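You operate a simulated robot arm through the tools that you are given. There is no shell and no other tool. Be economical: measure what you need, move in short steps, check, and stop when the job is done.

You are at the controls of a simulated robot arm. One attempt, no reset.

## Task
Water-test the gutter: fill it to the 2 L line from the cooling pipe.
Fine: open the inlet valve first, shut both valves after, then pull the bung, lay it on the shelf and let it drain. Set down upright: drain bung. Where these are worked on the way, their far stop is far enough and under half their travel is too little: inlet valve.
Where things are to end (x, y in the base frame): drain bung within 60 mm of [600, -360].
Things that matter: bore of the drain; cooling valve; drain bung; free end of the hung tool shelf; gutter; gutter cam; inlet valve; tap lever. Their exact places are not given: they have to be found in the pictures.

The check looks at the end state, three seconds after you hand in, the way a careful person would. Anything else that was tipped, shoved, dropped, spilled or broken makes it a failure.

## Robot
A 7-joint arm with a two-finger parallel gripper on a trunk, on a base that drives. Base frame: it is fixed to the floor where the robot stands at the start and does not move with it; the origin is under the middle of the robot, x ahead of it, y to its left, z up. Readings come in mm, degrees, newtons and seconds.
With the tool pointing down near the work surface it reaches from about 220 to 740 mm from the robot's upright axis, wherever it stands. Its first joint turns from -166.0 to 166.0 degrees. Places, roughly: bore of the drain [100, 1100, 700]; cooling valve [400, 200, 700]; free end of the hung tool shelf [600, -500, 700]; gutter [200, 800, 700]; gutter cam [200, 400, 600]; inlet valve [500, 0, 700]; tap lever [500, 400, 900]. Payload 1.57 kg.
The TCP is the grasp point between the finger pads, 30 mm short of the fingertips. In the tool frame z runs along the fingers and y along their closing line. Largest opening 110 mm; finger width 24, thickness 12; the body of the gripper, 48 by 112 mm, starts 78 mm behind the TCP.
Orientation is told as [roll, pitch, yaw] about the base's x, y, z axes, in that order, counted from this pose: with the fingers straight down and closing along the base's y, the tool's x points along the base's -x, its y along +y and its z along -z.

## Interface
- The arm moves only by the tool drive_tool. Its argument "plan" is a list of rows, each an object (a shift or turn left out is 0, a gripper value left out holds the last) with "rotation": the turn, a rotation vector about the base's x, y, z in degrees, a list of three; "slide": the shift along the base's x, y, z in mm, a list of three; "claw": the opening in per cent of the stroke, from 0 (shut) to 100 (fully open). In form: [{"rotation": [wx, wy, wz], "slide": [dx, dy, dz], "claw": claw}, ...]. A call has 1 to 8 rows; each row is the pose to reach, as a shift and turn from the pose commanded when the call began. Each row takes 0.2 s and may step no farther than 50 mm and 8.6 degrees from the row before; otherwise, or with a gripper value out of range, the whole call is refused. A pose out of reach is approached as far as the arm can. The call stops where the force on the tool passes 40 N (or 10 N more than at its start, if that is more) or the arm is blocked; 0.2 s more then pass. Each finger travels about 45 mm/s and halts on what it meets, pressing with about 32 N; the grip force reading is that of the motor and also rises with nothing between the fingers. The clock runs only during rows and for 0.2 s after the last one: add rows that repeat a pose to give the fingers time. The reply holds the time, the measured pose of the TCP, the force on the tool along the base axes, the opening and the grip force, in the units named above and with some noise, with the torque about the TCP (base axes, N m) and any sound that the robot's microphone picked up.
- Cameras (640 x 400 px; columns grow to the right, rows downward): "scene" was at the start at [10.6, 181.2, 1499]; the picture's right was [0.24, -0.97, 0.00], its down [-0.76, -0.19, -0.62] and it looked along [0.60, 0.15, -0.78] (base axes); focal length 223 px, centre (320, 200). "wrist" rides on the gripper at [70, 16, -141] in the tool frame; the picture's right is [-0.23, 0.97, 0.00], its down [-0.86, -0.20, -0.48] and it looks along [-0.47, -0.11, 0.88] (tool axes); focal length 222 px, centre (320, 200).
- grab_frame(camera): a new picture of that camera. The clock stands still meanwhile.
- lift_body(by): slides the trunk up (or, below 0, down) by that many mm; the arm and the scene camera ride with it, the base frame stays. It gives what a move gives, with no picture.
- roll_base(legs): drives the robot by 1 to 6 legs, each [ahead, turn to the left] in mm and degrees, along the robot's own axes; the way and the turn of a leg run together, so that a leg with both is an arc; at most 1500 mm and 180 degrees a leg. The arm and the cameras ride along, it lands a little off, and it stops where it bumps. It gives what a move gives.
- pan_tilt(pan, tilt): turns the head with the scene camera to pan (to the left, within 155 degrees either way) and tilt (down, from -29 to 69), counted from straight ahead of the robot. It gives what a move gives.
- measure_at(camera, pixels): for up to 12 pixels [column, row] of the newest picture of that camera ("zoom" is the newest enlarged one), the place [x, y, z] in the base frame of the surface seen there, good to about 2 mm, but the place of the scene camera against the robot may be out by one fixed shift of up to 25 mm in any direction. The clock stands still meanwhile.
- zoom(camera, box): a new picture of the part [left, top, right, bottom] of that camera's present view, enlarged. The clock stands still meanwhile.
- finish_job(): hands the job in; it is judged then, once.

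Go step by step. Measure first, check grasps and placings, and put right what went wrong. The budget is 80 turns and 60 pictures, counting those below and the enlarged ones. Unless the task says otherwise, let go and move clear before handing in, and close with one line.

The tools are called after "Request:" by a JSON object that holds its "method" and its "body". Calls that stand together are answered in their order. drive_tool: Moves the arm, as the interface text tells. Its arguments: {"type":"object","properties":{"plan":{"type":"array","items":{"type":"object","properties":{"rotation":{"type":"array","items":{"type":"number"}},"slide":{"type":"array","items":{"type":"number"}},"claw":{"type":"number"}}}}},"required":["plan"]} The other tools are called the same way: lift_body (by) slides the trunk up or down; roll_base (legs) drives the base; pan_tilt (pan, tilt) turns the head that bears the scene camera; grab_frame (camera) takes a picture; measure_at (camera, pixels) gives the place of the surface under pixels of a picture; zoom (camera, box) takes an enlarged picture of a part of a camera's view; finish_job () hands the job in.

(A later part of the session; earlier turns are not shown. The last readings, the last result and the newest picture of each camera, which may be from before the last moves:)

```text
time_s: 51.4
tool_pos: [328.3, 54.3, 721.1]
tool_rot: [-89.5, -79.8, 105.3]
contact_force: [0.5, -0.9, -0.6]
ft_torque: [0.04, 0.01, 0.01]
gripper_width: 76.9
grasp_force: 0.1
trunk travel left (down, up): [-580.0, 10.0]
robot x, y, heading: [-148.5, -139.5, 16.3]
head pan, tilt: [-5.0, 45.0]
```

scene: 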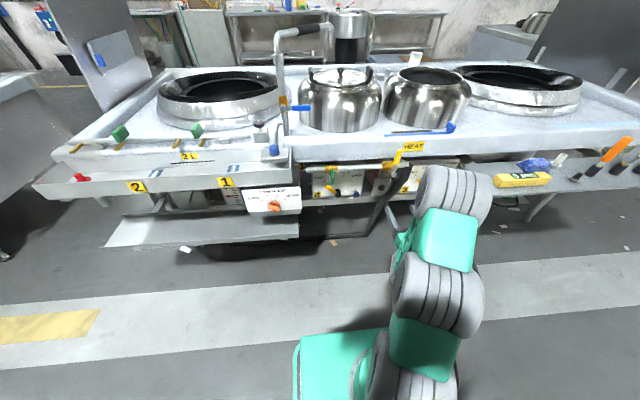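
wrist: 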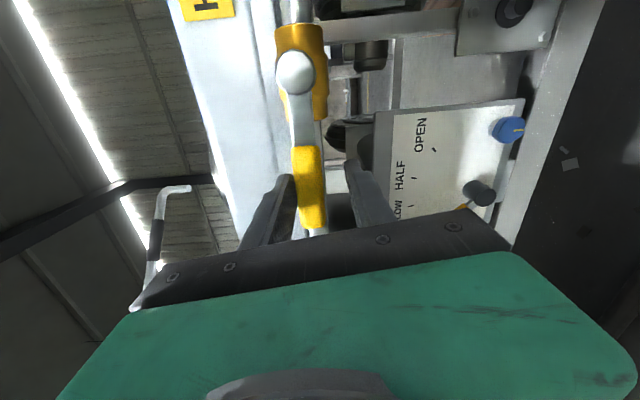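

The tool is clear. I'll finish levelling and shift the base 200 mm left using a right turn and a reverse leg, which keeps the arm away from the gutter.

Request:
{"method": "drive_tool", "body": {"plan": [{"rotation": [7.7, 2.2, 0], "slide": [-20, -6, 0]}, {"rotation": [9.6, 2.8, 0], "slide": [-40, -11, 0]}]}}

Request:
{"method": "roll_base", "body": {"legs": [[0, -90], [-200, 0], [0, 90]]}}

Request:
{"method": "grab_frame", "body": {"camera": "wrist"}}

```text
time_s: 52.0
tool_pos: [286.1, 44.1, 723.2]
tool_rot: [-44.2, -89.8, 60.0]
contact_force: [0.1, 0.0, -0.9]
ft_torque: [0.02, -0.01, 0.03]
gripper_width: 76.8
grasp_force: 0.0
trunk travel left (down, up): [-580.0, 10.0]
robot x, y, heading: [-146.4, -140.0, 16.1]
head pan, tilt: [-5.0, 45.0]
```

```text
time_s: 61.1
tool_pos: [228.2, 233.5, 720.9]
tool_rot: [-55.1, -89.6, 71.2]
contact_force: [0.0, 0.6, 0.3]
ft_torque: [-0.03, -0.01, 0.01]
gripper_width: 77.1
grasp_force: 0.1
trunk travel left (down, up): [-580.0, 10.0]
robot x, y, heading: [-203.4, 43.2, 16.4]
head pan, tilt: [-5.0, 45.0]
```

```text
25 pictures are left
```

wrist: 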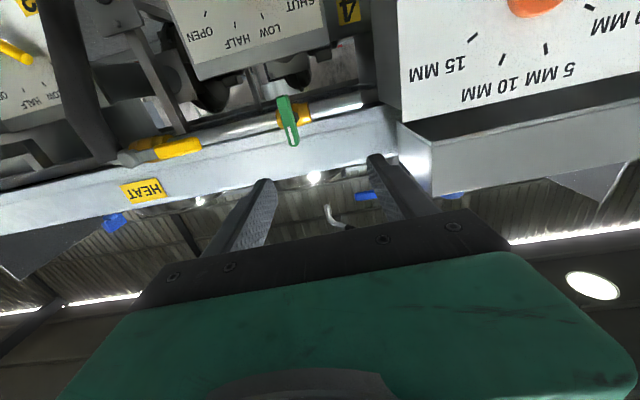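

Green knob at (288, 120), and the inlet lever lies flat along the pipe. I'll zoom on the knob and cam and measure the knob.

Request:
{"method": "zoom", "body": {"camera": "wrist", "box": [240, 70, 340, 170]}}

Request:
{"method": "measure_at", "body": {"camera": "wrist", "pixels": [[285, 98], [288, 112], [291, 130], [295, 143], [282, 115], [296, 120], [395, 50], [432, 190]]}}

```text
4.00 times, centred on (290, 120) of wrist
```

zoom: 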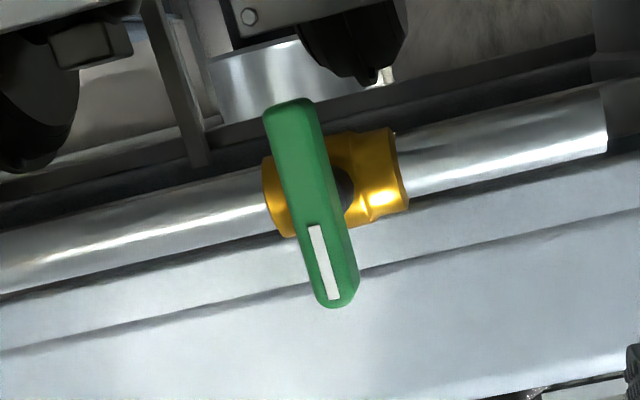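

```text
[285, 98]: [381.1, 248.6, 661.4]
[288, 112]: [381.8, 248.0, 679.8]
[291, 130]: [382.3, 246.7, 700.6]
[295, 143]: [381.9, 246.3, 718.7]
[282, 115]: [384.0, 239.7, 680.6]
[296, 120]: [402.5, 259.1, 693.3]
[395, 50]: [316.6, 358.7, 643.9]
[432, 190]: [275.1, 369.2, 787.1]
```

The knob blade spans z 660-722 at about (382, 246.5). I'll approach with the TCP 12 mm short of its front face and narrow the fingers to about 22 mm so they fit loosely.

Request:
{"method": "drive_tool", "body": {"plan": [{"slide": [35, -1, -10]}, {"slide": [70, -2, -20]}, {"slide": [104, -1.5, -30]}, {"slide": [142, 9.7, -30]}, {"slide": [142, 9.7, -30]}]}}

Request:
{"method": "grab_frame", "body": {"camera": "wrist"}}

```text
time_s: 62.3
tool_pos: [371.6, 244.1, 692.0]
tool_rot: [-51.5, -89.6, 67.6]
contact_force: [-0.4, -0.2, 0.2]
ft_torque: [-0.03, 0.02, -0.01]
gripper_width: 77.0
grasp_force: 0.1
trunk travel left (down, up): [-580.0, 10.0]
robot x, y, heading: [-207.0, 45.6, 16.7]
head pan, tilt: [-5.0, 45.0]
```

```text
23 pictures are left
```

wrist: 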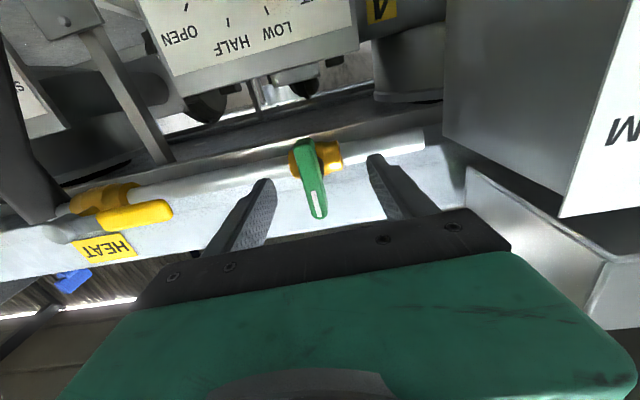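

The knob is centred between the fingers. Before opening it I'll point the head at the gutter so I can watch the level.

Request:
{"method": "pan_tilt", "body": {"pan": 35, "tilt": 45}}

Request:
{"method": "drive_tool", "body": {"plan": [{"claw": 21}, {"claw": 21}, {"claw": 21}, {"claw": 21}, {"claw": 21}, {"claw": 21}]}}

Request:
{"method": "grab_frame", "body": {"camera": "scene"}}

```text
time_s: 63.4
tool_pos: [371.6, 244.7, 693.5]
tool_rot: [-54.4, -89.6, 70.5]
contact_force: [-0.2, -0.6, 0.5]
ft_torque: [0.0, 0.0, -0.02]
gripper_width: 77.1
grasp_force: 0.1
trunk travel left (down, up): [-580.0, 10.0]
robot x, y, heading: [-206.4, 42.7, 16.3]
head pan, tilt: [35.0, 45.0]
```

```text
time_s: 64.8
tool_pos: [371.3, 244.3, 691.6]
tool_rot: [-54.6, -89.7, 70.7]
contact_force: [-0.4, -1.7, 0.2]
ft_torque: [0.0, -0.06, 0.01]
gripper_width: 25.2
grasp_force: 1.6
trunk travel left (down, up): [-580.0, 10.0]
robot x, y, heading: [-204.5, 43.2, 16.6]
head pan, tilt: [35.0, 45.0]
```

```text
22 pictures are left
```

scene: 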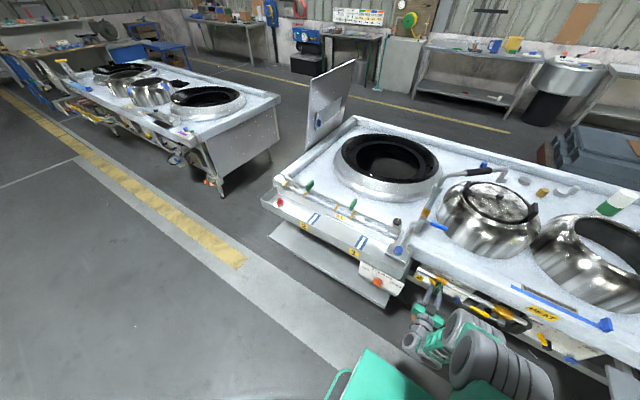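

The knob is held loosely. I'll try turning it 24° the same way as the inlet (top to the left), watching for force and sound.

Request:
{"method": "drive_tool", "body": {"plan": [{"rotation": [-7.7, -2.2, 0]}, {"rotation": [-15.4, -4.4, 0]}, {"rotation": [-23.1, -6.6, 0]}]}}

Request:
{"method": "zoom", "body": {"camera": "scene", "box": [260, 165, 420, 300]}}

```text
time_s: 65.6
tool_pos: [370.7, 243.9, 691.0]
tool_rot: [-89.4, -65.5, 105.4]
contact_force: [2.3, -2.2, -0.2]
ft_torque: [0.04, 0.03, -0.02]
gripper_width: 25.8
grasp_force: 1.7
trunk travel left (down, up): [-580.0, 10.0]
robot x, y, heading: [-206.3, 45.7, 16.6]
head pan, tilt: [35.0, 45.0]
```

```text
2.96 times, centred on (340, 232) of scene
```

zoom: 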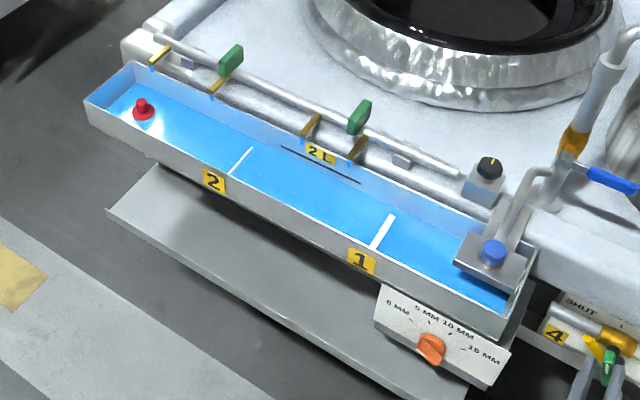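

Blue water has already appeared in the gutter. The clock is frozen, so I'll zoom on the 2 L mark to judge the level.

Request:
{"method": "zoom", "body": {"camera": "scene", "box": [318, 190, 368, 222]}}

Request:
{"method": "zoom", "body": {"camera": "scene", "box": [275, 178, 325, 212]}}

```text
12.50 times, centred on (343, 206) of scene
```

zoom: 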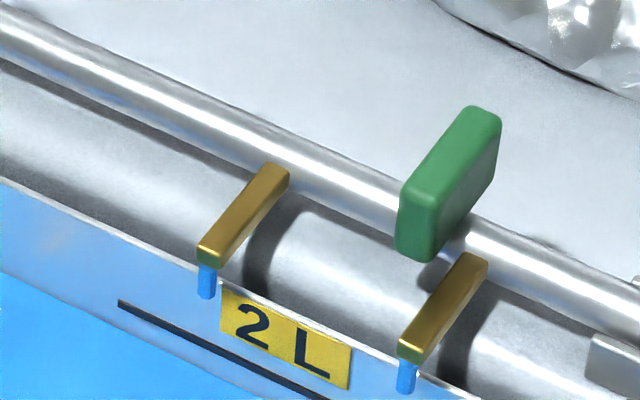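

```text
11.76 times, centred on (300, 195) of scene
```

zoom: 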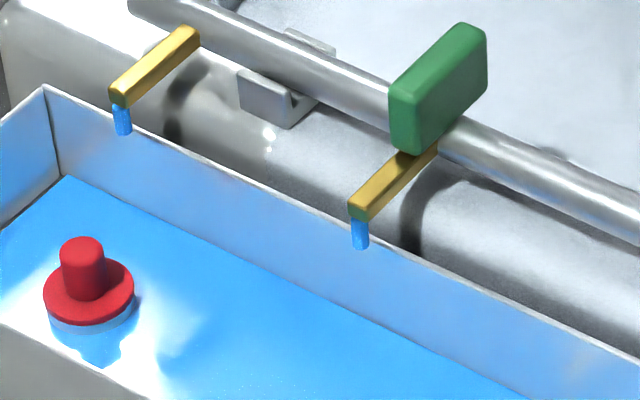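

Water jets come from the spouts, and the level at the wall is still a bit below the 2 L line ((130, 345) against (130, 305) in the zoom). I'll hold for one short row to gauge the rate.

Request:
{"method": "drive_tool", "body": {"plan": [{"slide": [0, 0, 0]}]}}

Request:
{"method": "zoom", "body": {"camera": "scene", "box": [318, 190, 368, 222]}}

```text
time_s: 66.0
tool_pos: [370.7, 242.4, 691.8]
tool_rot: [-89.4, -65.7, 105.4]
contact_force: [1.4, -1.9, 0.2]
ft_torque: [0.0, 0.03, -0.03]
gripper_width: 25.4
grasp_force: 1.2
trunk travel left (down, up): [-580.0, 10.0]
robot x, y, heading: [-209.6, 47.6, 16.6]
head pan, tilt: [35.0, 45.0]
```

```text
12.50 times, centred on (343, 206) of scene
```

zoom: 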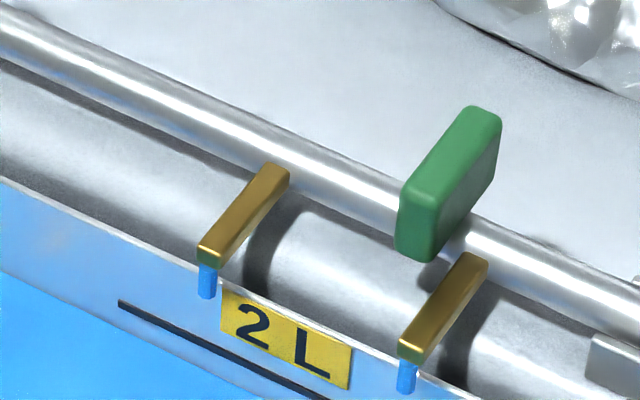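

The water edge has barely risen. I'll measure the water surface height against the line (scene camera, relative values only).

Request:
{"method": "measure_at", "body": {"camera": "zoom", "pixels": [[30, 350], [60, 375], [135, 309], [160, 320], [250, 362], [290, 382], [10, 270], [40, 280]]}}

```text
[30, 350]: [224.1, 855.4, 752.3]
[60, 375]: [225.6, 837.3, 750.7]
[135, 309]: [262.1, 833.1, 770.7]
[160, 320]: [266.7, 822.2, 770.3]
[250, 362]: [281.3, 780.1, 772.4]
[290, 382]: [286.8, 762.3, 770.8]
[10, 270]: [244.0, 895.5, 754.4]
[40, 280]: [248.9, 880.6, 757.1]
```

The water is at z≈751.5 and the line at ≈771, so about 19 mm to go. I'll hold for 1.2 s and measure again.

Request:
{"method": "drive_tool", "body": {"plan": [{"slide": [0, 0, 0]}, {"slide": [0, 0, 0]}, {"slide": [0, 0, 0]}, {"slide": [0, 0, 0]}, {"slide": [0, 0, 0]}]}}

Request:
{"method": "zoom", "body": {"camera": "scene", "box": [318, 190, 368, 222]}}

Request:
{"method": "measure_at", "body": {"camera": "zoom", "pixels": [[30, 350], [60, 375], [20, 320], [40, 380], [100, 385], [160, 320], [250, 362], [290, 382]]}}

```text
time_s: 67.2
tool_pos: [370.2, 243.0, 691.0]
tool_rot: [-89.5, -65.7, 105.5]
contact_force: [0.8, -2.3, 1.9]
ft_torque: [0.01, 0.0, 0.0]
gripper_width: 25.3
grasp_force: 1.3
trunk travel left (down, up): [-580.0, 10.0]
robot x, y, heading: [-208.6, 47.7, 16.6]
head pan, tilt: [35.0, 45.0]
```

```text
12.50 times, centred on (343, 206) of scene
```

zoom: 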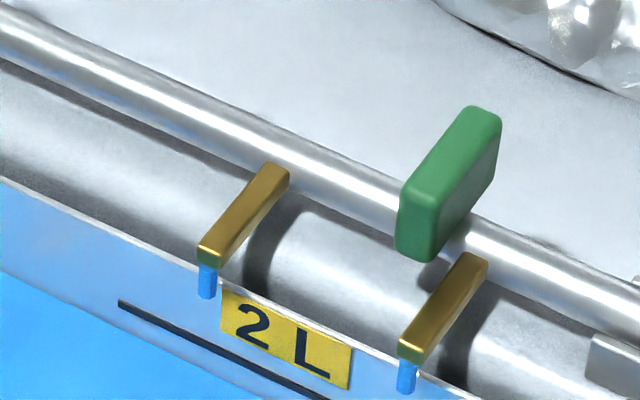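

```text
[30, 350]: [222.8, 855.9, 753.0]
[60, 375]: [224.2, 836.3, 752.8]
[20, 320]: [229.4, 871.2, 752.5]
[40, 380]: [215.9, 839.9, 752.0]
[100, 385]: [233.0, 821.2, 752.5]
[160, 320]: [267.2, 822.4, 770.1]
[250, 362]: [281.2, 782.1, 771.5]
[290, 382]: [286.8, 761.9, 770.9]
```

The rise is only about 0.7 mm/s at this opening. I'll open 24° further and hold, then check.

Request:
{"method": "drive_tool", "body": {"plan": [{"rotation": [-7.7, -2.2, 0]}, {"rotation": [-15.4, -4.4, 0]}, {"rotation": [-23.1, -6.6, 0]}, {"rotation": [-23.1, -6.6, 0]}, {"rotation": [-23.1, -6.6, 0]}, {"rotation": [-23.1, -6.6, 0]}, {"rotation": [-23.1, -6.6, 0]}, {"rotation": [-23.1, -6.6, 0]}]}}

Request:
{"method": "zoom", "body": {"camera": "scene", "box": [318, 190, 368, 222]}}

Request:
{"method": "measure_at", "body": {"camera": "zoom", "pixels": [[30, 350], [60, 375], [20, 320], [40, 380], [100, 385], [160, 320], [250, 362], [290, 382]]}}

```text
time_s: 69.0
tool_pos: [370.2, 242.4, 692.1]
tool_rot: [-89.7, -41.7, 105.7]
contact_force: [0.7, -1.1, 1.9]
ft_torque: [0.06, 0.02, 0.01]
gripper_width: 25.2
grasp_force: 1.5
trunk travel left (down, up): [-580.0, 10.0]
robot x, y, heading: [-204.4, 46.3, 16.6]
head pan, tilt: [35.0, 45.0]
```

```text
12.50 times, centred on (343, 206) of scene
```

zoom: 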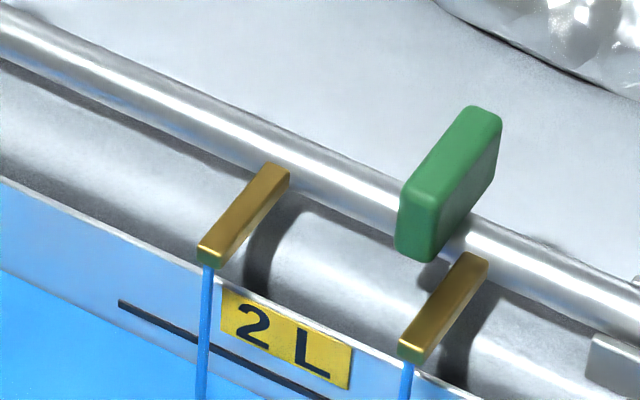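

```text
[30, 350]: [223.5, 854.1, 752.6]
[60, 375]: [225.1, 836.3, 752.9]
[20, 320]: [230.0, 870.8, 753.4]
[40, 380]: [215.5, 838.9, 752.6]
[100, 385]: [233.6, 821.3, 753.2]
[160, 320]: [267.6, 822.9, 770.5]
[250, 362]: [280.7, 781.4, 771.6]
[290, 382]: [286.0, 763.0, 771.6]
```

The streams are fuller now, but the level only reads ≈753. I'll open to about 88° and hold for a few seconds.

Request:
{"method": "drive_tool", "body": {"plan": [{"rotation": [-7.7, -2.2, 0]}, {"rotation": [-15.4, -4.4, 0]}, {"rotation": [-23.1, -6.6, 0]}, {"rotation": [-30.8, -8.8, 0]}, {"rotation": [-38.4, -11, 0]}, {"rotation": [-38.4, -11, 0]}, {"rotation": [-38.4, -11, 0]}, {"rotation": [-38.4, -11, 0]}]}}

Request:
{"method": "zoom", "body": {"camera": "scene", "box": [318, 190, 368, 222]}}

Request:
{"method": "measure_at", "body": {"camera": "zoom", "pixels": [[30, 350], [60, 375], [20, 320], [40, 380], [100, 385], [160, 320], [250, 362], [290, 382]]}}

```text
time_s: 70.8
tool_pos: [370.0, 242.6, 692.2]
tool_rot: [-89.8, -1.7, 105.8]
contact_force: [0.2, -1.3, 2.9]
ft_torque: [0.02, -0.03, -0.03]
gripper_width: 24.7
grasp_force: 0.5
trunk travel left (down, up): [-580.0, 10.0]
robot x, y, heading: [-203.2, 48.8, 16.5]
head pan, tilt: [35.0, 45.0]
```

```text
12.50 times, centred on (343, 206) of scene
```

zoom: 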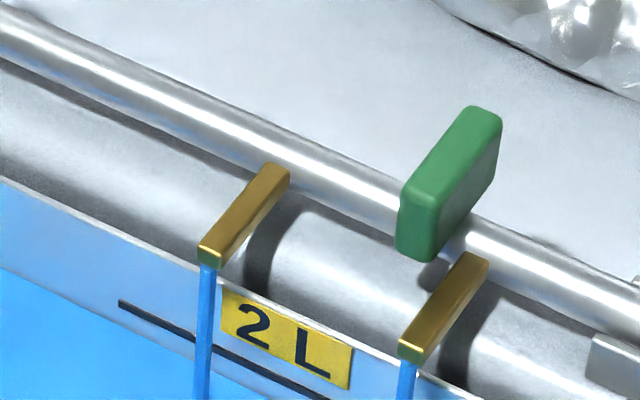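

```text
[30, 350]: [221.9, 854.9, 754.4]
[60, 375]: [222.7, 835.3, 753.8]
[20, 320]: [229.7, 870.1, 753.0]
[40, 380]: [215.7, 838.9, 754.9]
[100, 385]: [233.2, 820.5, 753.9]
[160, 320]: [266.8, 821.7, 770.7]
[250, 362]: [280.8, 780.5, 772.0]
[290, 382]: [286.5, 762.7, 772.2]
```

Now ≈754. I'll hold about 7 s at full flow and measure again.

Request:
{"method": "drive_tool", "body": {"plan": [{"slide": [0, 0, 0]}, {"slide": [0, 0, 0]}, {"slide": [0, 0, 0]}, {"slide": [0, 0, 0]}, {"slide": [0, 0, 0]}, {"slide": [0, 0, 0]}, {"slide": [0, 0, 0]}, {"slide": [0, 0, 0]}]}}

Request:
{"method": "drive_tool", "body": {"plan": [{"slide": [0, 0, 0]}, {"slide": [0, 0, 0]}, {"slide": [0, 0, 0]}, {"slide": [0, 0, 0]}, {"slide": [0, 0, 0]}, {"slide": [0, 0, 0]}, {"slide": [0, 0, 0]}, {"slide": [0, 0, 0]}]}}

Request:
{"method": "drive_tool", "body": {"plan": [{"slide": [0, 0, 0]}, {"slide": [0, 0, 0]}, {"slide": [0, 0, 0]}, {"slide": [0, 0, 0]}, {"slide": [0, 0, 0]}, {"slide": [0, 0, 0]}, {"slide": [0, 0, 0]}, {"slide": [0, 0, 0]}]}}

Request:
{"method": "drive_tool", "body": {"plan": [{"slide": [0, 0, 0]}, {"slide": [0, 0, 0]}, {"slide": [0, 0, 0]}, {"slide": [0, 0, 0]}, {"slide": [0, 0, 0]}, {"slide": [0, 0, 0]}, {"slide": [0, 0, 0]}, {"slide": [0, 0, 0]}]}}

Request:
{"method": "zoom", "body": {"camera": "scene", "box": [318, 190, 368, 222]}}

Request:
{"method": "measure_at", "body": {"camera": "zoom", "pixels": [[30, 350], [60, 375], [20, 320], [40, 380], [100, 385], [160, 320], [250, 362], [290, 382]]}}

```text
time_s: 72.6
tool_pos: [370.6, 242.8, 692.2]
tool_rot: [-90.0, -1.7, 105.8]
contact_force: [0.8, 0.4, 0.5]
ft_torque: [0.02, 0.0, -0.01]
gripper_width: 24.4
grasp_force: 0.6
trunk travel left (down, up): [-580.0, 10.0]
robot x, y, heading: [-204.9, 45.3, 16.3]
head pan, tilt: [35.0, 45.0]
```

```text
time_s: 74.4
tool_pos: [370.4, 242.7, 691.3]
tool_rot: [-89.9, -1.7, 105.9]
contact_force: [0.0, -1.5, 1.5]
ft_torque: [0.01, -0.02, 0.05]
gripper_width: 23.7
grasp_force: 0.0
trunk travel left (down, up): [-580.0, 10.0]
robot x, y, heading: [-203.7, 44.5, 16.5]
head pan, tilt: [35.0, 45.0]
```

```text
time_s: 76.2
tool_pos: [369.0, 242.3, 690.9]
tool_rot: [-89.9, -1.7, 105.7]
contact_force: [-0.2, 0.4, 1.8]
ft_torque: [0.01, 0.01, -0.03]
gripper_width: 23.8
grasp_force: 0.6
trunk travel left (down, up): [-580.0, 10.0]
robot x, y, heading: [-203.9, 44.2, 16.3]
head pan, tilt: [35.0, 45.0]
```

```text
time_s: 78.0
tool_pos: [369.9, 241.6, 692.0]
tool_rot: [-89.9, -1.7, 105.8]
contact_force: [0.8, 0.1, 0.3]
ft_torque: [0.0, 0.0, 0.01]
gripper_width: 23.4
grasp_force: 0.4
trunk travel left (down, up): [-580.0, 10.0]
robot x, y, heading: [-206.5, 49.2, 16.5]
head pan, tilt: [35.0, 45.0]
```

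```text
12.50 times, centred on (343, 206) of scene
```

zoom: 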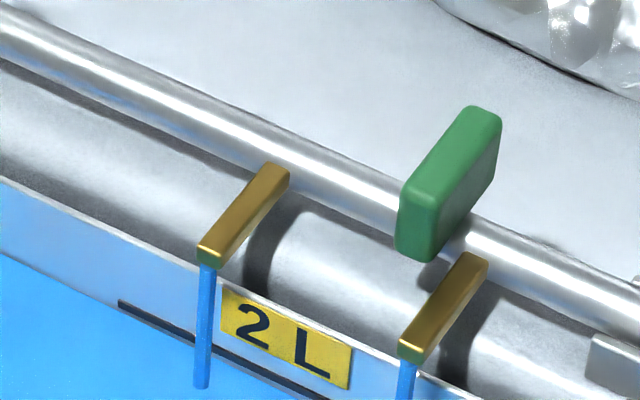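

```text
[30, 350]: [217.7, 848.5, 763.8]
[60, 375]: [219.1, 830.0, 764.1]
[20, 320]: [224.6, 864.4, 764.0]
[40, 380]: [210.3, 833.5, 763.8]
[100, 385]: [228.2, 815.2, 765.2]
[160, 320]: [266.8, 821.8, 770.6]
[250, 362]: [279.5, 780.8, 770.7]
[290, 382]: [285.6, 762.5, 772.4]
```

The level is 764 against the line at ≈771, rising about 1.4 mm/s. I'll hold 3.2 s more, then throttle back partway and re-measure.

Request:
{"method": "drive_tool", "body": {"plan": [{"slide": [0, 0, 0]}, {"slide": [0, 0, 0]}, {"slide": [0, 0, 0]}, {"slide": [0, 0, 0]}, {"slide": [0, 0, 0]}, {"slide": [0, 0, 0]}, {"slide": [0, 0, 0]}]}}

Request:
{"method": "drive_tool", "body": {"plan": [{"slide": [0, 0, 0]}, {"slide": [0, 0, 0]}, {"rotation": [7.7, 2.2, 0]}, {"rotation": [15.4, 4.4, 0]}, {"rotation": [23.1, 6.6, 0]}, {"rotation": [30.8, 8.8, 0]}, {"rotation": [38.4, 11, 0]}, {"rotation": [46.1, 13.2, 0]}]}}

Request:
{"method": "zoom", "body": {"camera": "scene", "box": [318, 190, 368, 222]}}

Request:
{"method": "measure_at", "body": {"camera": "zoom", "pixels": [[30, 350], [60, 375], [20, 320], [40, 380], [100, 385], [160, 320], [250, 362], [290, 382], [10, 290], [100, 360]]}}

```text
time_s: 79.6
tool_pos: [369.9, 242.1, 690.8]
tool_rot: [-90.0, -1.8, 105.9]
contact_force: [-0.3, -0.3, 0.5]
ft_torque: [-0.01, -0.01, -0.01]
gripper_width: 23.5
grasp_force: 0.6
trunk travel left (down, up): [-580.0, 10.0]
robot x, y, heading: [-206.3, 47.9, 16.3]
head pan, tilt: [35.0, 45.0]
```

```text
time_s: 81.4
tool_pos: [370.3, 242.3, 692.0]
tool_rot: [-89.7, -49.8, 105.9]
contact_force: [1.2, -0.2, 2.5]
ft_torque: [-0.07, -0.07, -0.02]
gripper_width: 25.7
grasp_force: 1.8
trunk travel left (down, up): [-580.0, 10.0]
robot x, y, heading: [-199.3, 42.9, 16.5]
head pan, tilt: [35.0, 45.0]
```

```text
12.50 times, centred on (343, 206) of scene
```

zoom: 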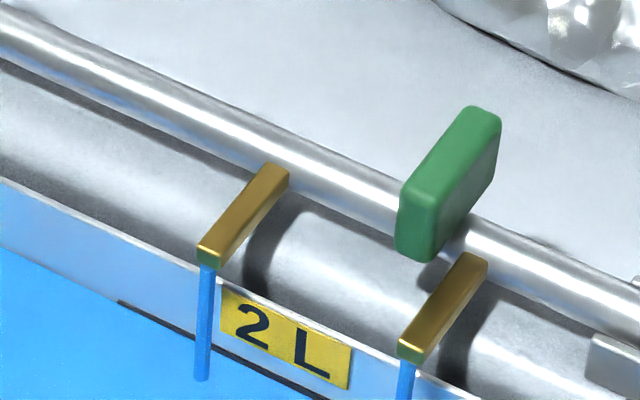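

```text
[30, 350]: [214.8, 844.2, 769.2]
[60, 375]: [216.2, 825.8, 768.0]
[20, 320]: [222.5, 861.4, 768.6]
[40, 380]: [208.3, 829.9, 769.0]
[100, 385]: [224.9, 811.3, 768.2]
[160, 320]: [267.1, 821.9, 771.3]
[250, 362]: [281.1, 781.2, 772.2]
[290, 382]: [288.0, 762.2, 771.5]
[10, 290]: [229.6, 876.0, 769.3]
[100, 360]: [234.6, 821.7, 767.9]
```

At 768.6, with the water just touching the lower edge of the line. I'll hold briefly, then close fully with a slight over-turn to take up slack.

Request:
{"method": "drive_tool", "body": {"plan": [{"slide": [0, 0, 0]}, {"slide": [0, 0, 0]}, {"rotation": [7.7, 2.2, 0]}, {"rotation": [15.4, 4.4, 0]}, {"rotation": [23.1, 6.6, 0]}, {"rotation": [30.8, 8.8, 0]}, {"rotation": [38.4, 11, 0]}, {"rotation": [45.2, 13, 0]}]}}

Request:
{"method": "zoom", "body": {"camera": "scene", "box": [318, 190, 368, 222]}}

Request:
{"method": "measure_at", "body": {"camera": "zoom", "pixels": [[30, 350], [60, 375], [20, 320], [40, 380], [100, 385], [160, 320], [250, 362], [290, 382], [10, 290], [100, 360]]}}

```text
time_s: 83.2
tool_pos: [370.0, 241.9, 692.3]
tool_rot: [87.0, -83.1, -70.9]
contact_force: [1.1, -3.4, 0.8]
ft_torque: [-0.06, 0.01, -0.04]
gripper_width: 26.2
grasp_force: 2.0
trunk travel left (down, up): [-580.0, 10.0]
robot x, y, heading: [-204.8, 43.3, 16.8]
head pan, tilt: [35.0, 45.0]
```

```text
12.50 times, centred on (343, 206) of scene
```

zoom: 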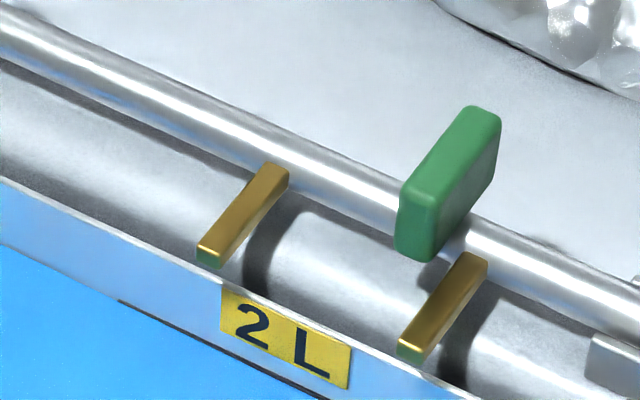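

```text
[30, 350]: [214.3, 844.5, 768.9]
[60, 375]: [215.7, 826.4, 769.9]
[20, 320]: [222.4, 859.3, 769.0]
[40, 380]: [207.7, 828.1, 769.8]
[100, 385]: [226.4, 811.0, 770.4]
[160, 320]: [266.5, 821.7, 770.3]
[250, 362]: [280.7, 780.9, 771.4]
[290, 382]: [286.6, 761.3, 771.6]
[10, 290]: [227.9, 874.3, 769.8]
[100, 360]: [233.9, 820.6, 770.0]
```

The flow has stopped and the water now half covers the line, so that's the 2 L mark. I'll turn a bit more to be sure the knob is seated shut, then look.

Request:
{"method": "drive_tool", "body": {"plan": [{"rotation": [4, 1.1, 0]}, {"rotation": [7.7, 2.2, 0]}, {"rotation": [10.6, 3, 0]}, {"rotation": [10.6, 3, 0]}]}}

Request:
{"method": "zoom", "body": {"camera": "wrist", "box": [220, 100, 420, 240]}}

```text
time_s: 84.2
tool_pos: [370.7, 240.8, 690.6]
tool_rot: [89.6, -72.2, -73.5]
contact_force: [3.1, -9.2, 2.8]
ft_torque: [-0.19, -0.15, -0.1]
gripper_width: 30.6
grasp_force: 4.4
trunk travel left (down, up): [-580.0, 10.0]
robot x, y, heading: [-205.1, 47.2, 16.3]
head pan, tilt: [35.0, 45.0]
```

```text
2.86 times, centred on (320, 170) of wrist
```

zoom: 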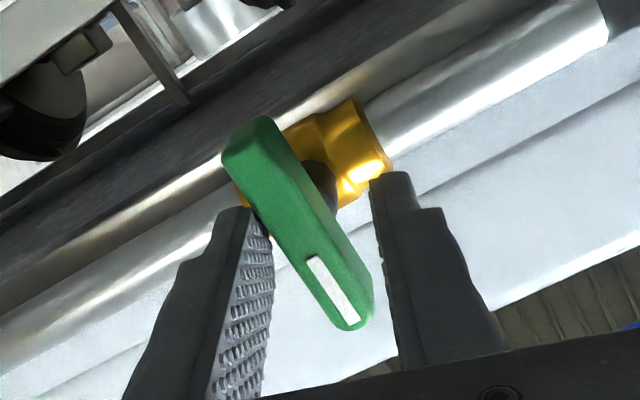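

The knob is against its shut stop; the fingers are being wedged open at 18° of over-turn. I'll release, back out and level the tool.

Request:
{"method": "drive_tool", "body": {"plan": [{"rotation": [-8, -2.3, 0]}, {"rotation": [-16, -4.6, 0], "claw": 70}, {"rotation": [-17.5, -5, 0], "claw": 70}, {"rotation": [-17.5, -5, 0]}, {"rotation": [-17.5, -5, 0], "slide": [-40, -11, 0]}, {"rotation": [-17.5, -5, 0], "slide": [-80, -22, 10]}, {"rotation": [-17.5, -5, 0], "slide": [-120, -34, 20]}]}}

Request:
{"method": "roll_base", "body": {"legs": [[0, -90], [150, 0], [0, 90]]}}

Request:
{"method": "grab_frame", "body": {"camera": "wrist"}}

```text
time_s: 85.8
tool_pos: [248.2, 210.1, 711.4]
tool_rot: [-61.5, -89.5, 77.6]
contact_force: [0.4, 0.4, -0.3]
ft_torque: [0.02, -0.01, 0.0]
gripper_width: 76.8
grasp_force: 0.0
trunk travel left (down, up): [-580.0, 10.0]
robot x, y, heading: [-204.2, 43.5, 16.3]
head pan, tilt: [35.0, 45.0]
```

```text
time_s: 94.8
tool_pos: [291.8, 61.6, 712.1]
tool_rot: [-61.8, -89.5, 77.8]
contact_force: [0.5, -0.3, -0.1]
ft_torque: [0.0, -0.02, 0.0]
gripper_width: 76.9
grasp_force: 0.1
trunk travel left (down, up): [-580.0, 10.0]
robot x, y, heading: [-160.6, -100.7, 16.4]
head pan, tilt: [35.0, 45.0]
```

```text
10 pictures are left
```

wrist: 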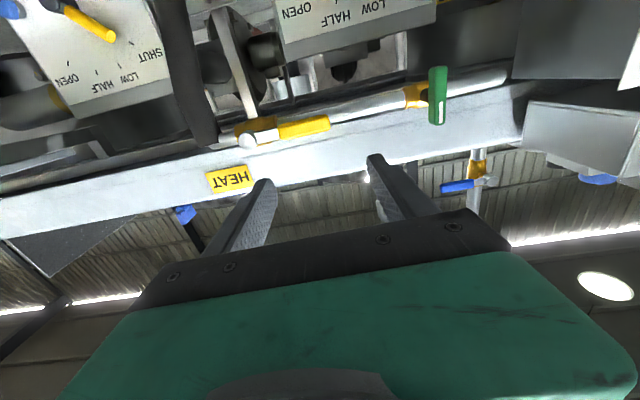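

The green knob is upright (shut) at (437, 95), and the inlet lever lies along the pipe at (305, 127). I'll measure the lever.

Request:
{"method": "measure_at", "body": {"camera": "wrist", "pixels": [[248, 141], [285, 131], [305, 127], [325, 123], [303, 119], [307, 134], [437, 95]]}}

```text
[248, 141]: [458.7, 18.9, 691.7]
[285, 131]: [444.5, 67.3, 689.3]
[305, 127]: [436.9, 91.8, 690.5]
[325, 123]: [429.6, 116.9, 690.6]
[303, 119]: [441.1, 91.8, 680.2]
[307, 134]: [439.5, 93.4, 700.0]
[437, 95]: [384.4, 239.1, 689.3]
```

The lever axis is at (459, 18, 692) and its underside at z≈680. I'll close the fingers and bring them under the lever at 75 mm radius, ready to lift it in an arc.

Request:
{"method": "drive_tool", "body": {"plan": [{"slide": [0, 0, -20], "claw": 0}, {"slide": [0, 0, -57]}, {"slide": [33, 6, -57]}, {"slide": [66, 12, -57]}, {"slide": [99, 18, -57]}, {"slide": [131.6, 24.2, -57]}, {"slide": [131.6, 24.2, -57]}]}}

```text
time_s: 96.4
tool_pos: [425.3, 86.7, 653.7]
tool_rot: [-60.0, -89.4, 76.0]
contact_force: [-1.0, -0.2, 0.0]
ft_torque: [0.02, -0.02, 0.02]
gripper_width: 0.2
grasp_force: 21.7
trunk travel left (down, up): [-580.0, 10.0]
robot x, y, heading: [-163.7, -103.0, 16.2]
head pan, tilt: [35.0, 45.0]
```

In place under the lever. I'll lift it round the arc to upright.

Request:
{"method": "drive_tool", "body": {"plan": [{"slide": [0, 0, 15]}, {"slide": [-0.9, 3, 35.1]}, {"slide": [-0.3, 1, 55.4]}, {"slide": [1.8, -6.1, 74.5]}, {"slide": [5.2, -17.7, 91]}, {"slide": [9.7, -32.9, 103.7]}, {"slide": [14.9, -50.9, 112]}, {"slide": [16.1, -54.7, 113]}]}}

Request:
{"method": "grab_frame", "body": {"camera": "wrist"}}

```text
time_s: 98.2
tool_pos: [441.3, 32.4, 768.0]
tool_rot: [-62.6, -89.5, 78.7]
contact_force: [0.6, 1.7, -0.6]
ft_torque: [0.01, 0.02, 0.07]
gripper_width: 0.0
grasp_force: 21.7
trunk travel left (down, up): [-580.0, 10.0]
robot x, y, heading: [-160.7, -96.6, 16.1]
head pan, tilt: [35.0, 45.0]
```

```text
9 pictures are left
```

wrist: 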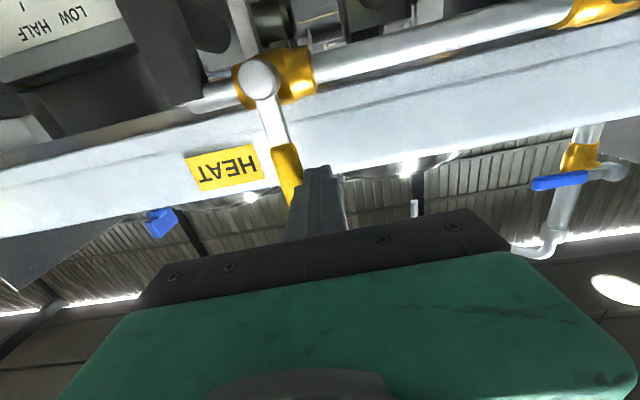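

The lever is about upright. I'll measure it and push slightly further until the stop is felt.

Request:
{"method": "measure_at", "body": {"camera": "wrist", "pixels": [[260, 80], [272, 125], [288, 165], [290, 185], [275, 152], [300, 160]]}}

Request:
{"method": "drive_tool", "body": {"plan": [{"slide": [0.8, -2.9, 0]}, {"slide": [1.7, -5.8, 0]}, {"slide": [2.2, -7.7, 0]}]}}

```text
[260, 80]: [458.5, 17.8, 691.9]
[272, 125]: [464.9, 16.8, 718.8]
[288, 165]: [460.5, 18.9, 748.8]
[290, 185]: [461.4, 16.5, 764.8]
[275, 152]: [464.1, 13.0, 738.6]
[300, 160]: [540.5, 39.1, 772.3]
```

```text
time_s: 99.2
tool_pos: [441.0, 30.3, 768.1]
tool_rot: [-66.1, -89.6, 82.8]
contact_force: [-1.5, 15.5, -4.5]
ft_torque: [0.2, 0.17, 0.51]
gripper_width: 0.0
grasp_force: 21.6
trunk travel left (down, up): [-580.0, 10.0]
robot x, y, heading: [-162.0, -101.9, 16.8]
head pan, tilt: [35.0, 45.0]
stopped in row 3: the force on the tool passed its limit at 43 N (the readings are from after the stop); the commanded pose is now the measured one
```

The 43 N stop confirms the inlet is shut. I'll back away, raise the tool, and start pitching it down again.

Request:
{"method": "drive_tool", "body": {"plan": [{"slide": [-3, 9, 0]}, {"slide": [-43, -3, 5]}, {"slide": [-85, -15, 25]}, {"slide": [-125, -27, 50]}, {"slide": [-135, -30, 90], "rotation": [-2.3, 7.8, 0]}, {"slide": [-135, -30, 130], "rotation": [-4.6, 15.6, 0]}, {"slide": [-135, -30, 160], "rotation": [-6.9, 23.4, 0]}, {"slide": [-135, -30, 170], "rotation": [-9.2, 31.2, 0]}]}}

Request:
{"method": "drive_tool", "body": {"plan": [{"rotation": [-2.3, 7.8, 0]}, {"rotation": [-4.6, 15.6, 0]}, {"rotation": [-6.9, 23.4, 0]}, {"rotation": [-9.2, 31.2, 0]}, {"rotation": [-11.5, 39, 0]}, {"rotation": [-13.8, 46.8, 0]}, {"rotation": [-16.1, 54.8, 0], "claw": 70}]}}

```text
time_s: 101.0
tool_pos: [277.3, -3.1, 914.4]
tool_rot: [-0.6, -60.7, 17.2]
contact_force: [-0.9, -0.2, 0.5]
ft_torque: [0.01, 0.0, 0.0]
gripper_width: 0.0
grasp_force: 22.4
out of reach, approached as far as the arm can: row 8
trunk travel left (down, up): [-580.0, 10.0]
robot x, y, heading: [-160.7, -96.6, 16.9]
head pan, tilt: [35.0, 45.0]
```

```text
time_s: 102.0
tool_pos: [233.8, 66.7, 916.5]
tool_rot: [24.7, -55.4, -3.1]
contact_force: [-0.9, -1.5, -2.0]
ft_torque: [0.15, -0.14, 0.13]
gripper_width: 0.4
grasp_force: 21.5
out of reach, approached as far as the arm can: row 1, 2, 3, 4, 5
trunk travel left (down, up): [-580.0, 10.0]
robot x, y, heading: [-163.7, -101.2, 16.7]
head pan, tilt: [35.0, 45.0]
stopped in row 5: the arm was blocked; the commanded pose is now the measured one
```

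It's folded too tightly again. I'll extend outward and up first, then continue pitching down.

Request:
{"method": "drive_tool", "body": {"plan": [{"slide": [33, -4, 15]}, {"slide": [66, -8, 30]}, {"slide": [97, -13, 45]}, {"slide": [97, -13, 55], "rotation": [-4.1, 7.3, 0.8]}, {"slide": [97, -13, 55], "rotation": [-8.2, 14.7, 1.6]}, {"slide": [97, -13, 55], "rotation": [-12.3, 22, 2.4]}, {"slide": [97, -13, 55], "rotation": [-16.4, 29.3, 3.2]}, {"slide": [97, -13, 55], "rotation": [-20.5, 36.6, 4]}]}}

```text
time_s: 103.3
tool_pos: [218.0, 52.6, 911.4]
tool_rot: [28.5, -50.9, -6.2]
contact_force: [-0.6, 0.7, 0.5]
ft_torque: [0.0, 0.0, 0.05]
gripper_width: 0.0
grasp_force: 21.0
out of reach, approached as far as the arm can: row 1, 2, 3, 4, 5, 6
trunk travel left (down, up): [-580.0, 10.0]
robot x, y, heading: [-161.2, -100.5, 16.7]
head pan, tilt: [35.0, 45.0]
stopped in row 6: the arm was blocked; the commanded pose is now the measured one
```

It's stuck again. I'll take a scene look at the arm's posture before choosing how to unfold.

Request:
{"method": "pan_tilt", "body": {"pan": -5, "tilt": 55}}

Request:
{"method": "drive_tool", "body": {"plan": [{"slide": [30, -10, 0]}, {"slide": [60, -25, -10]}, {"slide": [90, -40, -20]}, {"slide": [90, -40, -20]}]}}

Request:
{"method": "grab_frame", "body": {"camera": "scene"}}

```text
time_s: 104.4
tool_pos: [218.4, 54.7, 911.2]
tool_rot: [28.6, -50.9, -6.2]
contact_force: [-0.3, -0.6, -0.6]
ft_torque: [0.0, 0.03, -0.01]
gripper_width: 0.0
grasp_force: 21.3
trunk travel left (down, up): [-580.0, 10.0]
robot x, y, heading: [-161.7, -97.2, 16.6]
head pan, tilt: [-5.0, 55.0]
```

```text
time_s: 105.4
tool_pos: [248.0, 22.2, 880.4]
tool_rot: [28.9, -51.2, -6.5]
contact_force: [-0.1, 0.3, 0.3]
ft_torque: [0.03, 0.0, -0.02]
gripper_width: 0.2
grasp_force: 22.0
out of reach, approached as far as the arm can: row 1, 2, 3, 4
trunk travel left (down, up): [-580.0, 10.0]
robot x, y, heading: [-162.5, -99.8, 16.7]
head pan, tilt: [-5.0, 55.0]
```

```text
8 pictures are left
```

scene: 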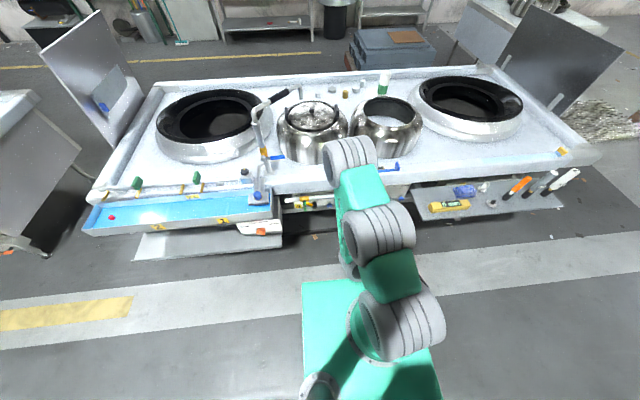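

The wrist joint is out ahead with the tool folded under it. I'll back the base 220 mm for room, then extend low and outward, where it moved freely before.

Request:
{"method": "roll_base", "body": {"legs": [[-220, 0]]}}

Request:
{"method": "drive_tool", "body": {"plan": [{"slide": [0, 0, -25]}, {"slide": [20, 6, -50]}, {"slide": [55, 15, -75]}, {"slide": [95, 25, -90]}, {"slide": [135, 38, -90]}, {"slide": [170, 50, -90]}, {"slide": [170, 50, -90]}]}}

```text
time_s: 107.1
tool_pos: [41.6, -38.1, 879.8]
tool_rot: [29.0, -51.6, -6.4]
contact_force: [-0.2, 0.3, 0.6]
ft_torque: [0.0, 0.03, 0.03]
gripper_width: 0.0
grasp_force: 21.5
trunk travel left (down, up): [-580.0, 10.0]
robot x, y, heading: [-377.5, -162.8, 16.8]
head pan, tilt: [-5.0, 55.0]
```

```text
time_s: 107.8
tool_pos: [72.6, -24.0, 869.4]
tool_rot: [31.9, -55.0, -8.6]
contact_force: [0.1, -0.3, -0.7]
ft_torque: [0.03, -0.05, -0.01]
gripper_width: 0.0
grasp_force: 20.9
out of reach, approached as far as the arm can: row 2, 3
trunk travel left (down, up): [-580.0, 10.0]
robot x, y, heading: [-374.6, -162.3, 16.7]
head pan, tilt: [-5.0, 55.0]
stopped in row 3: the force on the tool passed its limit at 67 N (the readings are from after the stop); the commanded pose is now the measured one
```

The arm is well clear of everything, so the 67 N was probably an internal limit or jerk. I'll nudge it out in smaller steps.

Request:
{"method": "drive_tool", "body": {"plan": [{"slide": [10, 3, 0]}, {"slide": [20, 6, 0]}, {"slide": [30, 9, 0]}, {"slide": [45, 13, 0]}, {"slide": [60, 18, 0]}, {"slide": [80, 24, 0]}, {"slide": [100, 30, 0]}, {"slide": [120, 36, 0]}]}}

```text
time_s: 109.6
tool_pos: [80.0, -17.6, 852.9]
tool_rot: [32.5, -55.4, -9.0]
contact_force: [-0.2, -0.3, -0.2]
ft_torque: [-0.02, -0.03, -0.02]
gripper_width: 0.0
grasp_force: 21.4
out of reach, approached as far as the arm can: row 1, 2, 3, 4, 5, 6, 7, 8
trunk travel left (down, up): [-580.0, 10.0]
robot x, y, heading: [-369.6, -166.0, 16.9]
head pan, tilt: [-5.0, 55.0]
```

I'll rotate back to level while heading for the pose family that worked (about 590 mm out, z≈790).

Request:
{"method": "drive_tool", "body": {"plan": [{"rotation": [-1.5, -6.8, -1.4], "slide": [-40, -15, -30]}, {"rotation": [-3, -13.5, -2.8], "slide": [-40, -15, -60]}, {"rotation": [-4.6, -20.3, -4.2], "slide": [-30, -10, -80]}, {"rotation": [-6.1, -27, -5.6], "slide": [-20, -5, -90]}, {"rotation": [-7.6, -33.8, -7], "slide": [-10, 0, -90]}, {"rotation": [-7.6, -33.8, -7], "slide": [-10, 0, -90]}, {"rotation": [-7.6, -33.8, -7], "slide": [-10, 0, -90]}]}}

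```text
refused: row 1 steps farther than a row can; nothing moved
```

Row 1 was slightly too long; I'll shorten it.

Request:
{"method": "drive_tool", "body": {"plan": [{"rotation": [-1.5, -6.8, -1.4], "slide": [-30, -10, -30]}, {"rotation": [-3, -13.5, -2.8], "slide": [-40, -15, -60]}, {"rotation": [-4.6, -20.3, -4.2], "slide": [-30, -10, -80]}, {"rotation": [-6.1, -27, -5.6], "slide": [-20, -5, -90]}, {"rotation": [-7.6, -33.8, -7], "slide": [-10, 0, -90]}, {"rotation": [-7.6, -33.8, -7], "slide": [-10, 0, -90]}, {"rotation": [-7.6, -33.8, -7], "slide": [-10, 0, -90]}]}}

```text
time_s: 111.2
tool_pos: [68.8, -18.0, 762.3]
tool_rot: [4.8, -89.4, 11.3]
contact_force: [-0.4, 0.2, 0.6]
ft_torque: [-0.01, -0.01, 0.0]
gripper_width: 0.0
grasp_force: 21.5
trunk travel left (down, up): [-580.0, 10.0]
robot x, y, heading: [-372.7, -165.2, 16.9]
head pan, tilt: [-5.0, 55.0]
```

Level and free again at (69, -18, 762). I'll extend out and up first so the wrist stays away from the body, then pitch down about the wrist.

Request:
{"method": "drive_tool", "body": {"plan": [{"slide": [45, 13, 0]}, {"slide": [90, 27, 0]}, {"slide": [125, 37, 25]}, {"slide": [144, 42, 65]}, {"slide": [144, 42, 110]}, {"slide": [144, 42, 155]}, {"slide": [144, 42, 200]}, {"slide": [144, 42, 245]}]}}

```text
time_s: 113.0
tool_pos: [211.5, 24.0, 1006.0]
tool_rot: [7.0, -89.3, 9.0]
contact_force: [-0.5, 0.4, 0.4]
ft_torque: [0.0, 0.01, -0.01]
gripper_width: 0.0
grasp_force: 21.5
trunk travel left (down, up): [-580.0, 10.0]
robot x, y, heading: [-373.9, -162.7, 17.0]
head pan, tilt: [-5.0, 55.0]
```

That worked. Now I'll pitch down with the wrist held about fixed.

Request:
{"method": "drive_tool", "body": {"plan": [{"rotation": [-2.2, 7.7, 0], "slide": [-2.3, -0.7, -35]}, {"rotation": [-4.5, 15.4, 0], "slide": [-9.3, -2.7, -69]}, {"rotation": [-6.7, 23, 0], "slide": [-20.7, -6, -102]}, {"rotation": [-9, 30.7, 0], "slide": [-36.5, -10.6, -132]}, {"rotation": [-11.2, 38.4, 0], "slide": [-56, -16.4, -161]}, {"rotation": [-13.4, 46.1, 0], "slide": [-79.4, -23.2, -186]}, {"rotation": [-15.7, 53.8, 0], "slide": [-105.8, -30.9, -207]}, {"rotation": [-17.9, 61.4, 0], "slide": [-134.8, -39.3, -225]}]}}

```text
time_s: 114.8
tool_pos: [78.8, -15.8, 783.2]
tool_rot: [0.0, -25.3, 16.2]
contact_force: [0.0, 0.6, 0.1]
ft_torque: [0.0, -0.02, 0.02]
gripper_width: 0.0
grasp_force: 21.1
out of reach, approached as far as the arm can: row 1, 2
trunk travel left (down, up): [-580.0, 10.0]
robot x, y, heading: [-368.6, -162.9, 16.7]
head pan, tilt: [-5.0, 55.0]
```

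Nearly down, with 25° to go. I'll finish the pitch and raise the tool for driving.

Request:
{"method": "drive_tool", "body": {"plan": [{"rotation": [-2.3, 8.1, 0], "claw": 60}, {"rotation": [-4.7, 16.2, 0], "slide": [0, 0, 20]}, {"rotation": [-7.1, 24.3, 0], "slide": [0, 0, 60]}, {"rotation": [-7.1, 24.3, 0], "slide": [0, 0, 105]}, {"rotation": [-7.1, 24.3, 0], "slide": [0, 0, 150]}, {"rotation": [-7.1, 24.3, 0], "slide": [0, 0, 195]}]}}

```text
time_s: 116.2
tool_pos: [76.8, -14.8, 976.1]
tool_rot: [-0.2, -0.1, 16.2]
contact_force: [-0.2, 1.2, -0.1]
ft_torque: [-0.02, 0.03, 0.01]
gripper_width: 65.9
grasp_force: 0.0
trunk travel left (down, up): [-580.0, 10.0]
robot x, y, heading: [-370.5, -167.6, 17.1]
head pan, tilt: [-5.0, 55.0]
```

The tool points straight down at z 976. Now I'll drive left along the gutter to stand in front of the bung.

Request:
{"method": "roll_base", "body": {"legs": [[0, 74.3], [1086, 0], [0, -74.3]]}}

Request:
{"method": "grab_frame", "body": {"camera": "wrist"}}

```text
time_s: 128.2
tool_pos: [52.6, 1069.2, 975.6]
tool_rot: [-0.1, -0.1, 15.3]
contact_force: [0.5, 0.4, -0.2]
ft_torque: [0.01, 0.02, 0.0]
gripper_width: 65.9
grasp_force: 0.1
trunk travel left (down, up): [-580.0, 10.0]
robot x, y, heading: [-403.0, 927.1, 16.1]
head pan, tilt: [-5.0, 55.0]
```

```text
7 pictures are left
```

wrist: 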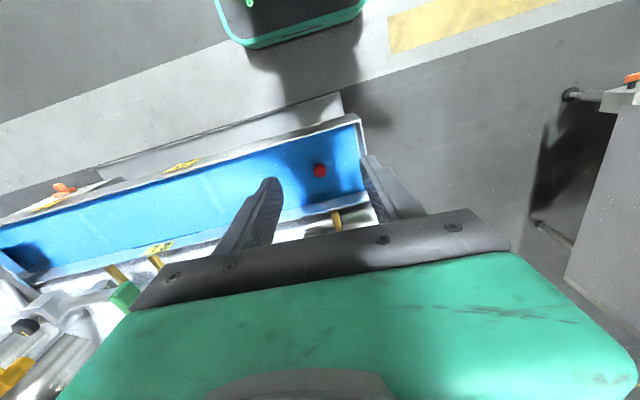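

The bung's red knob is visible at (320, 170). I'll measure it and the nearby walls and spout.

Request:
{"method": "measure_at", "body": {"camera": "wrist", "pixels": [[319, 170], [316, 170], [323, 171], [318, 166], [319, 175], [330, 185], [305, 165], [361, 118], [337, 215], [338, 228], [300, 137], [290, 215]]}}

```text
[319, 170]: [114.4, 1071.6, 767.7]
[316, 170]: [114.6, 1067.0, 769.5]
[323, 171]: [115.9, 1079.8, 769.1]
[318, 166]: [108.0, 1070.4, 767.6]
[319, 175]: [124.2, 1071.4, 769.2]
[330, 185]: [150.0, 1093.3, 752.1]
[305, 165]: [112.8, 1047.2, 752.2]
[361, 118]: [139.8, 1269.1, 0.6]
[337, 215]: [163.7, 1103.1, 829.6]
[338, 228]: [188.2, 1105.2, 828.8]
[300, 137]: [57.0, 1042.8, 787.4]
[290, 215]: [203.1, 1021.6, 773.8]
```

The knob top is at (115.5, 1073, 768), with the spout 54 mm behind and the front rim 64 mm in front, so the fingers fit. I'll descend to TCP z 774 and close on it.

Request:
{"method": "drive_tool", "body": {"plan": [{"slide": [40, 2, 0], "claw": 42}, {"slide": [63, 4, -35]}, {"slide": [63, 4, -80]}, {"slide": [63, 4, -125]}, {"slide": [63, 4, -165]}, {"slide": [63, 4, -201]}, {"slide": [63, 4, -201]}]}}

Request:
{"method": "drive_tool", "body": {"plan": [{"claw": 0}, {"claw": 0}, {"claw": 0}, {"claw": 0}]}}

```text
time_s: 129.8
tool_pos: [115.5, 1075.4, 774.6]
tool_rot: [-0.2, 0.0, 15.5]
contact_force: [0.6, 0.2, -0.5]
ft_torque: [0.03, 0.01, -0.02]
gripper_width: 46.4
grasp_force: 0.1
trunk travel left (down, up): [-580.0, 10.0]
robot x, y, heading: [-399.1, 927.0, 16.4]
head pan, tilt: [-5.0, 55.0]
```

```text
time_s: 130.8
tool_pos: [115.9, 1071.0, 774.0]
tool_rot: [-0.5, -0.1, 15.1]
contact_force: [10.3, -34.4, -1.4]
ft_torque: [-1.24, -0.35, -0.13]
gripper_width: 19.6
grasp_force: 31.5
trunk travel left (down, up): [-580.0, 10.0]
robot x, y, heading: [-400.9, 928.4, 15.9]
head pan, tilt: [-5.0, 55.0]
```

Gripped at 19.6 mm with a sideways preload of about 34 N. I'll shift slightly to relieve it before pulling.

Request:
{"method": "drive_tool", "body": {"plan": [{"slide": [0.8, -2.5, 0]}, {"slide": [1.1, -4, 0]}]}}

```text
time_s: 131.4
tool_pos: [115.0, 1070.0, 773.9]
tool_rot: [-0.2, 0.1, 15.5]
contact_force: [3.2, -13.2, -1.8]
ft_torque: [-0.81, -0.19, -0.15]
gripper_width: 18.9
grasp_force: 32.6
trunk travel left (down, up): [-580.0, 10.0]
robot x, y, heading: [-402.1, 929.3, 16.4]
head pan, tilt: [-5.0, 55.0]
```

Down to 13 N. I'll take out a little more and pull straight up.

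Request:
{"method": "drive_tool", "body": {"plan": [{"slide": [0.5, -2, 0]}, {"slide": [0.5, -2, 6]}, {"slide": [0.5, -2, 14]}, {"slide": [0.5, -2, 30]}, {"slide": [0.5, -2, 60]}, {"slide": [0.5, -2, 100]}]}}

Request:
{"method": "grab_frame", "body": {"camera": "wrist"}}

```text
time_s: 132.8
tool_pos: [117.2, 1067.2, 874.0]
tool_rot: [-0.3, 0.0, 15.4]
contact_force: [-0.1, 0.1, 0.2]
ft_torque: [-0.01, -0.02, 0.03]
gripper_width: 0.0
grasp_force: 20.9
trunk travel left (down, up): [-580.0, 10.0]
robot x, y, heading: [-402.1, 927.6, 15.9]
head pan, tilt: [-5.0, 55.0]
```

```text
6 pictures are left
```

wrist: 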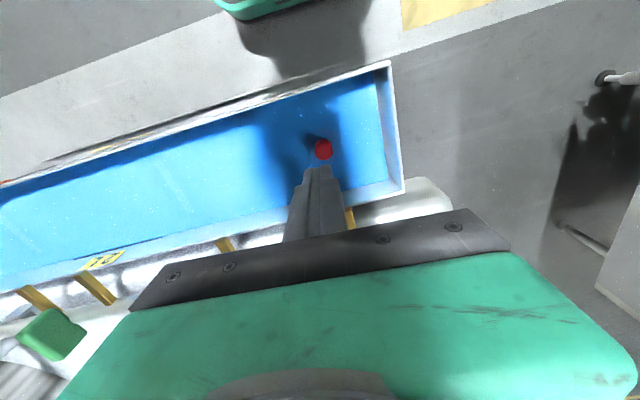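

The fingers slipped off and the bung is still seated at (323, 150). I'll re-measure it.

Request:
{"method": "measure_at", "body": {"camera": "wrist", "pixels": [[323, 149], [317, 149], [330, 149], [323, 143], [323, 157], [316, 140], [323, 160], [312, 135]]}}

```text
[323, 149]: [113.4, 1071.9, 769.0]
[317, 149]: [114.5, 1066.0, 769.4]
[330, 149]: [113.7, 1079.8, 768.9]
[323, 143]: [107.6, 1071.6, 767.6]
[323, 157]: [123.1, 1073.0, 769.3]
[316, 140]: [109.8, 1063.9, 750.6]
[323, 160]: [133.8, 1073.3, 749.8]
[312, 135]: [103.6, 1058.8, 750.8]
```

The knob is unmoved. I'll go deeper (TCP z≈769), centred at y≈1069 where the side force vanished, and regrip.

Request:
{"method": "drive_tool", "body": {"plan": [{"slide": [-1.5, 1.5, 0], "claw": 42}, {"slide": [-1.5, 1.5, 0]}, {"slide": [-1.5, 1.5, -40]}, {"slide": [-1.5, 1.5, -80]}, {"slide": [-1.5, 1.5, -98]}, {"slide": [-1.5, 1.5, -105]}, {"slide": [-1.5, 1.5, -105]}]}}

Request:
{"method": "drive_tool", "body": {"plan": [{"claw": 0}, {"claw": 0}, {"claw": 0}, {"claw": 0}, {"claw": 0}]}}

```text
time_s: 134.4
tool_pos: [115.8, 1067.7, 769.1]
tool_rot: [-0.2, -0.1, 15.4]
contact_force: [-0.1, 0.4, 0.5]
ft_torque: [0.01, 0.01, 0.0]
gripper_width: 46.3
grasp_force: 0.1
trunk travel left (down, up): [-580.0, 10.0]
robot x, y, heading: [-399.4, 927.6, 16.1]
head pan, tilt: [-5.0, 55.0]
```

```text
time_s: 135.6
tool_pos: [116.1, 1068.3, 769.6]
tool_rot: [-0.1, 0.0, 15.5]
contact_force: [-3.9, 18.4, -2.7]
ft_torque: [0.64, 0.22, -0.07]
gripper_width: 41.0
grasp_force: 31.8
trunk travel left (down, up): [-580.0, 10.0]
robot x, y, heading: [-402.4, 925.8, 16.3]
head pan, tilt: [-5.0, 55.0]
```

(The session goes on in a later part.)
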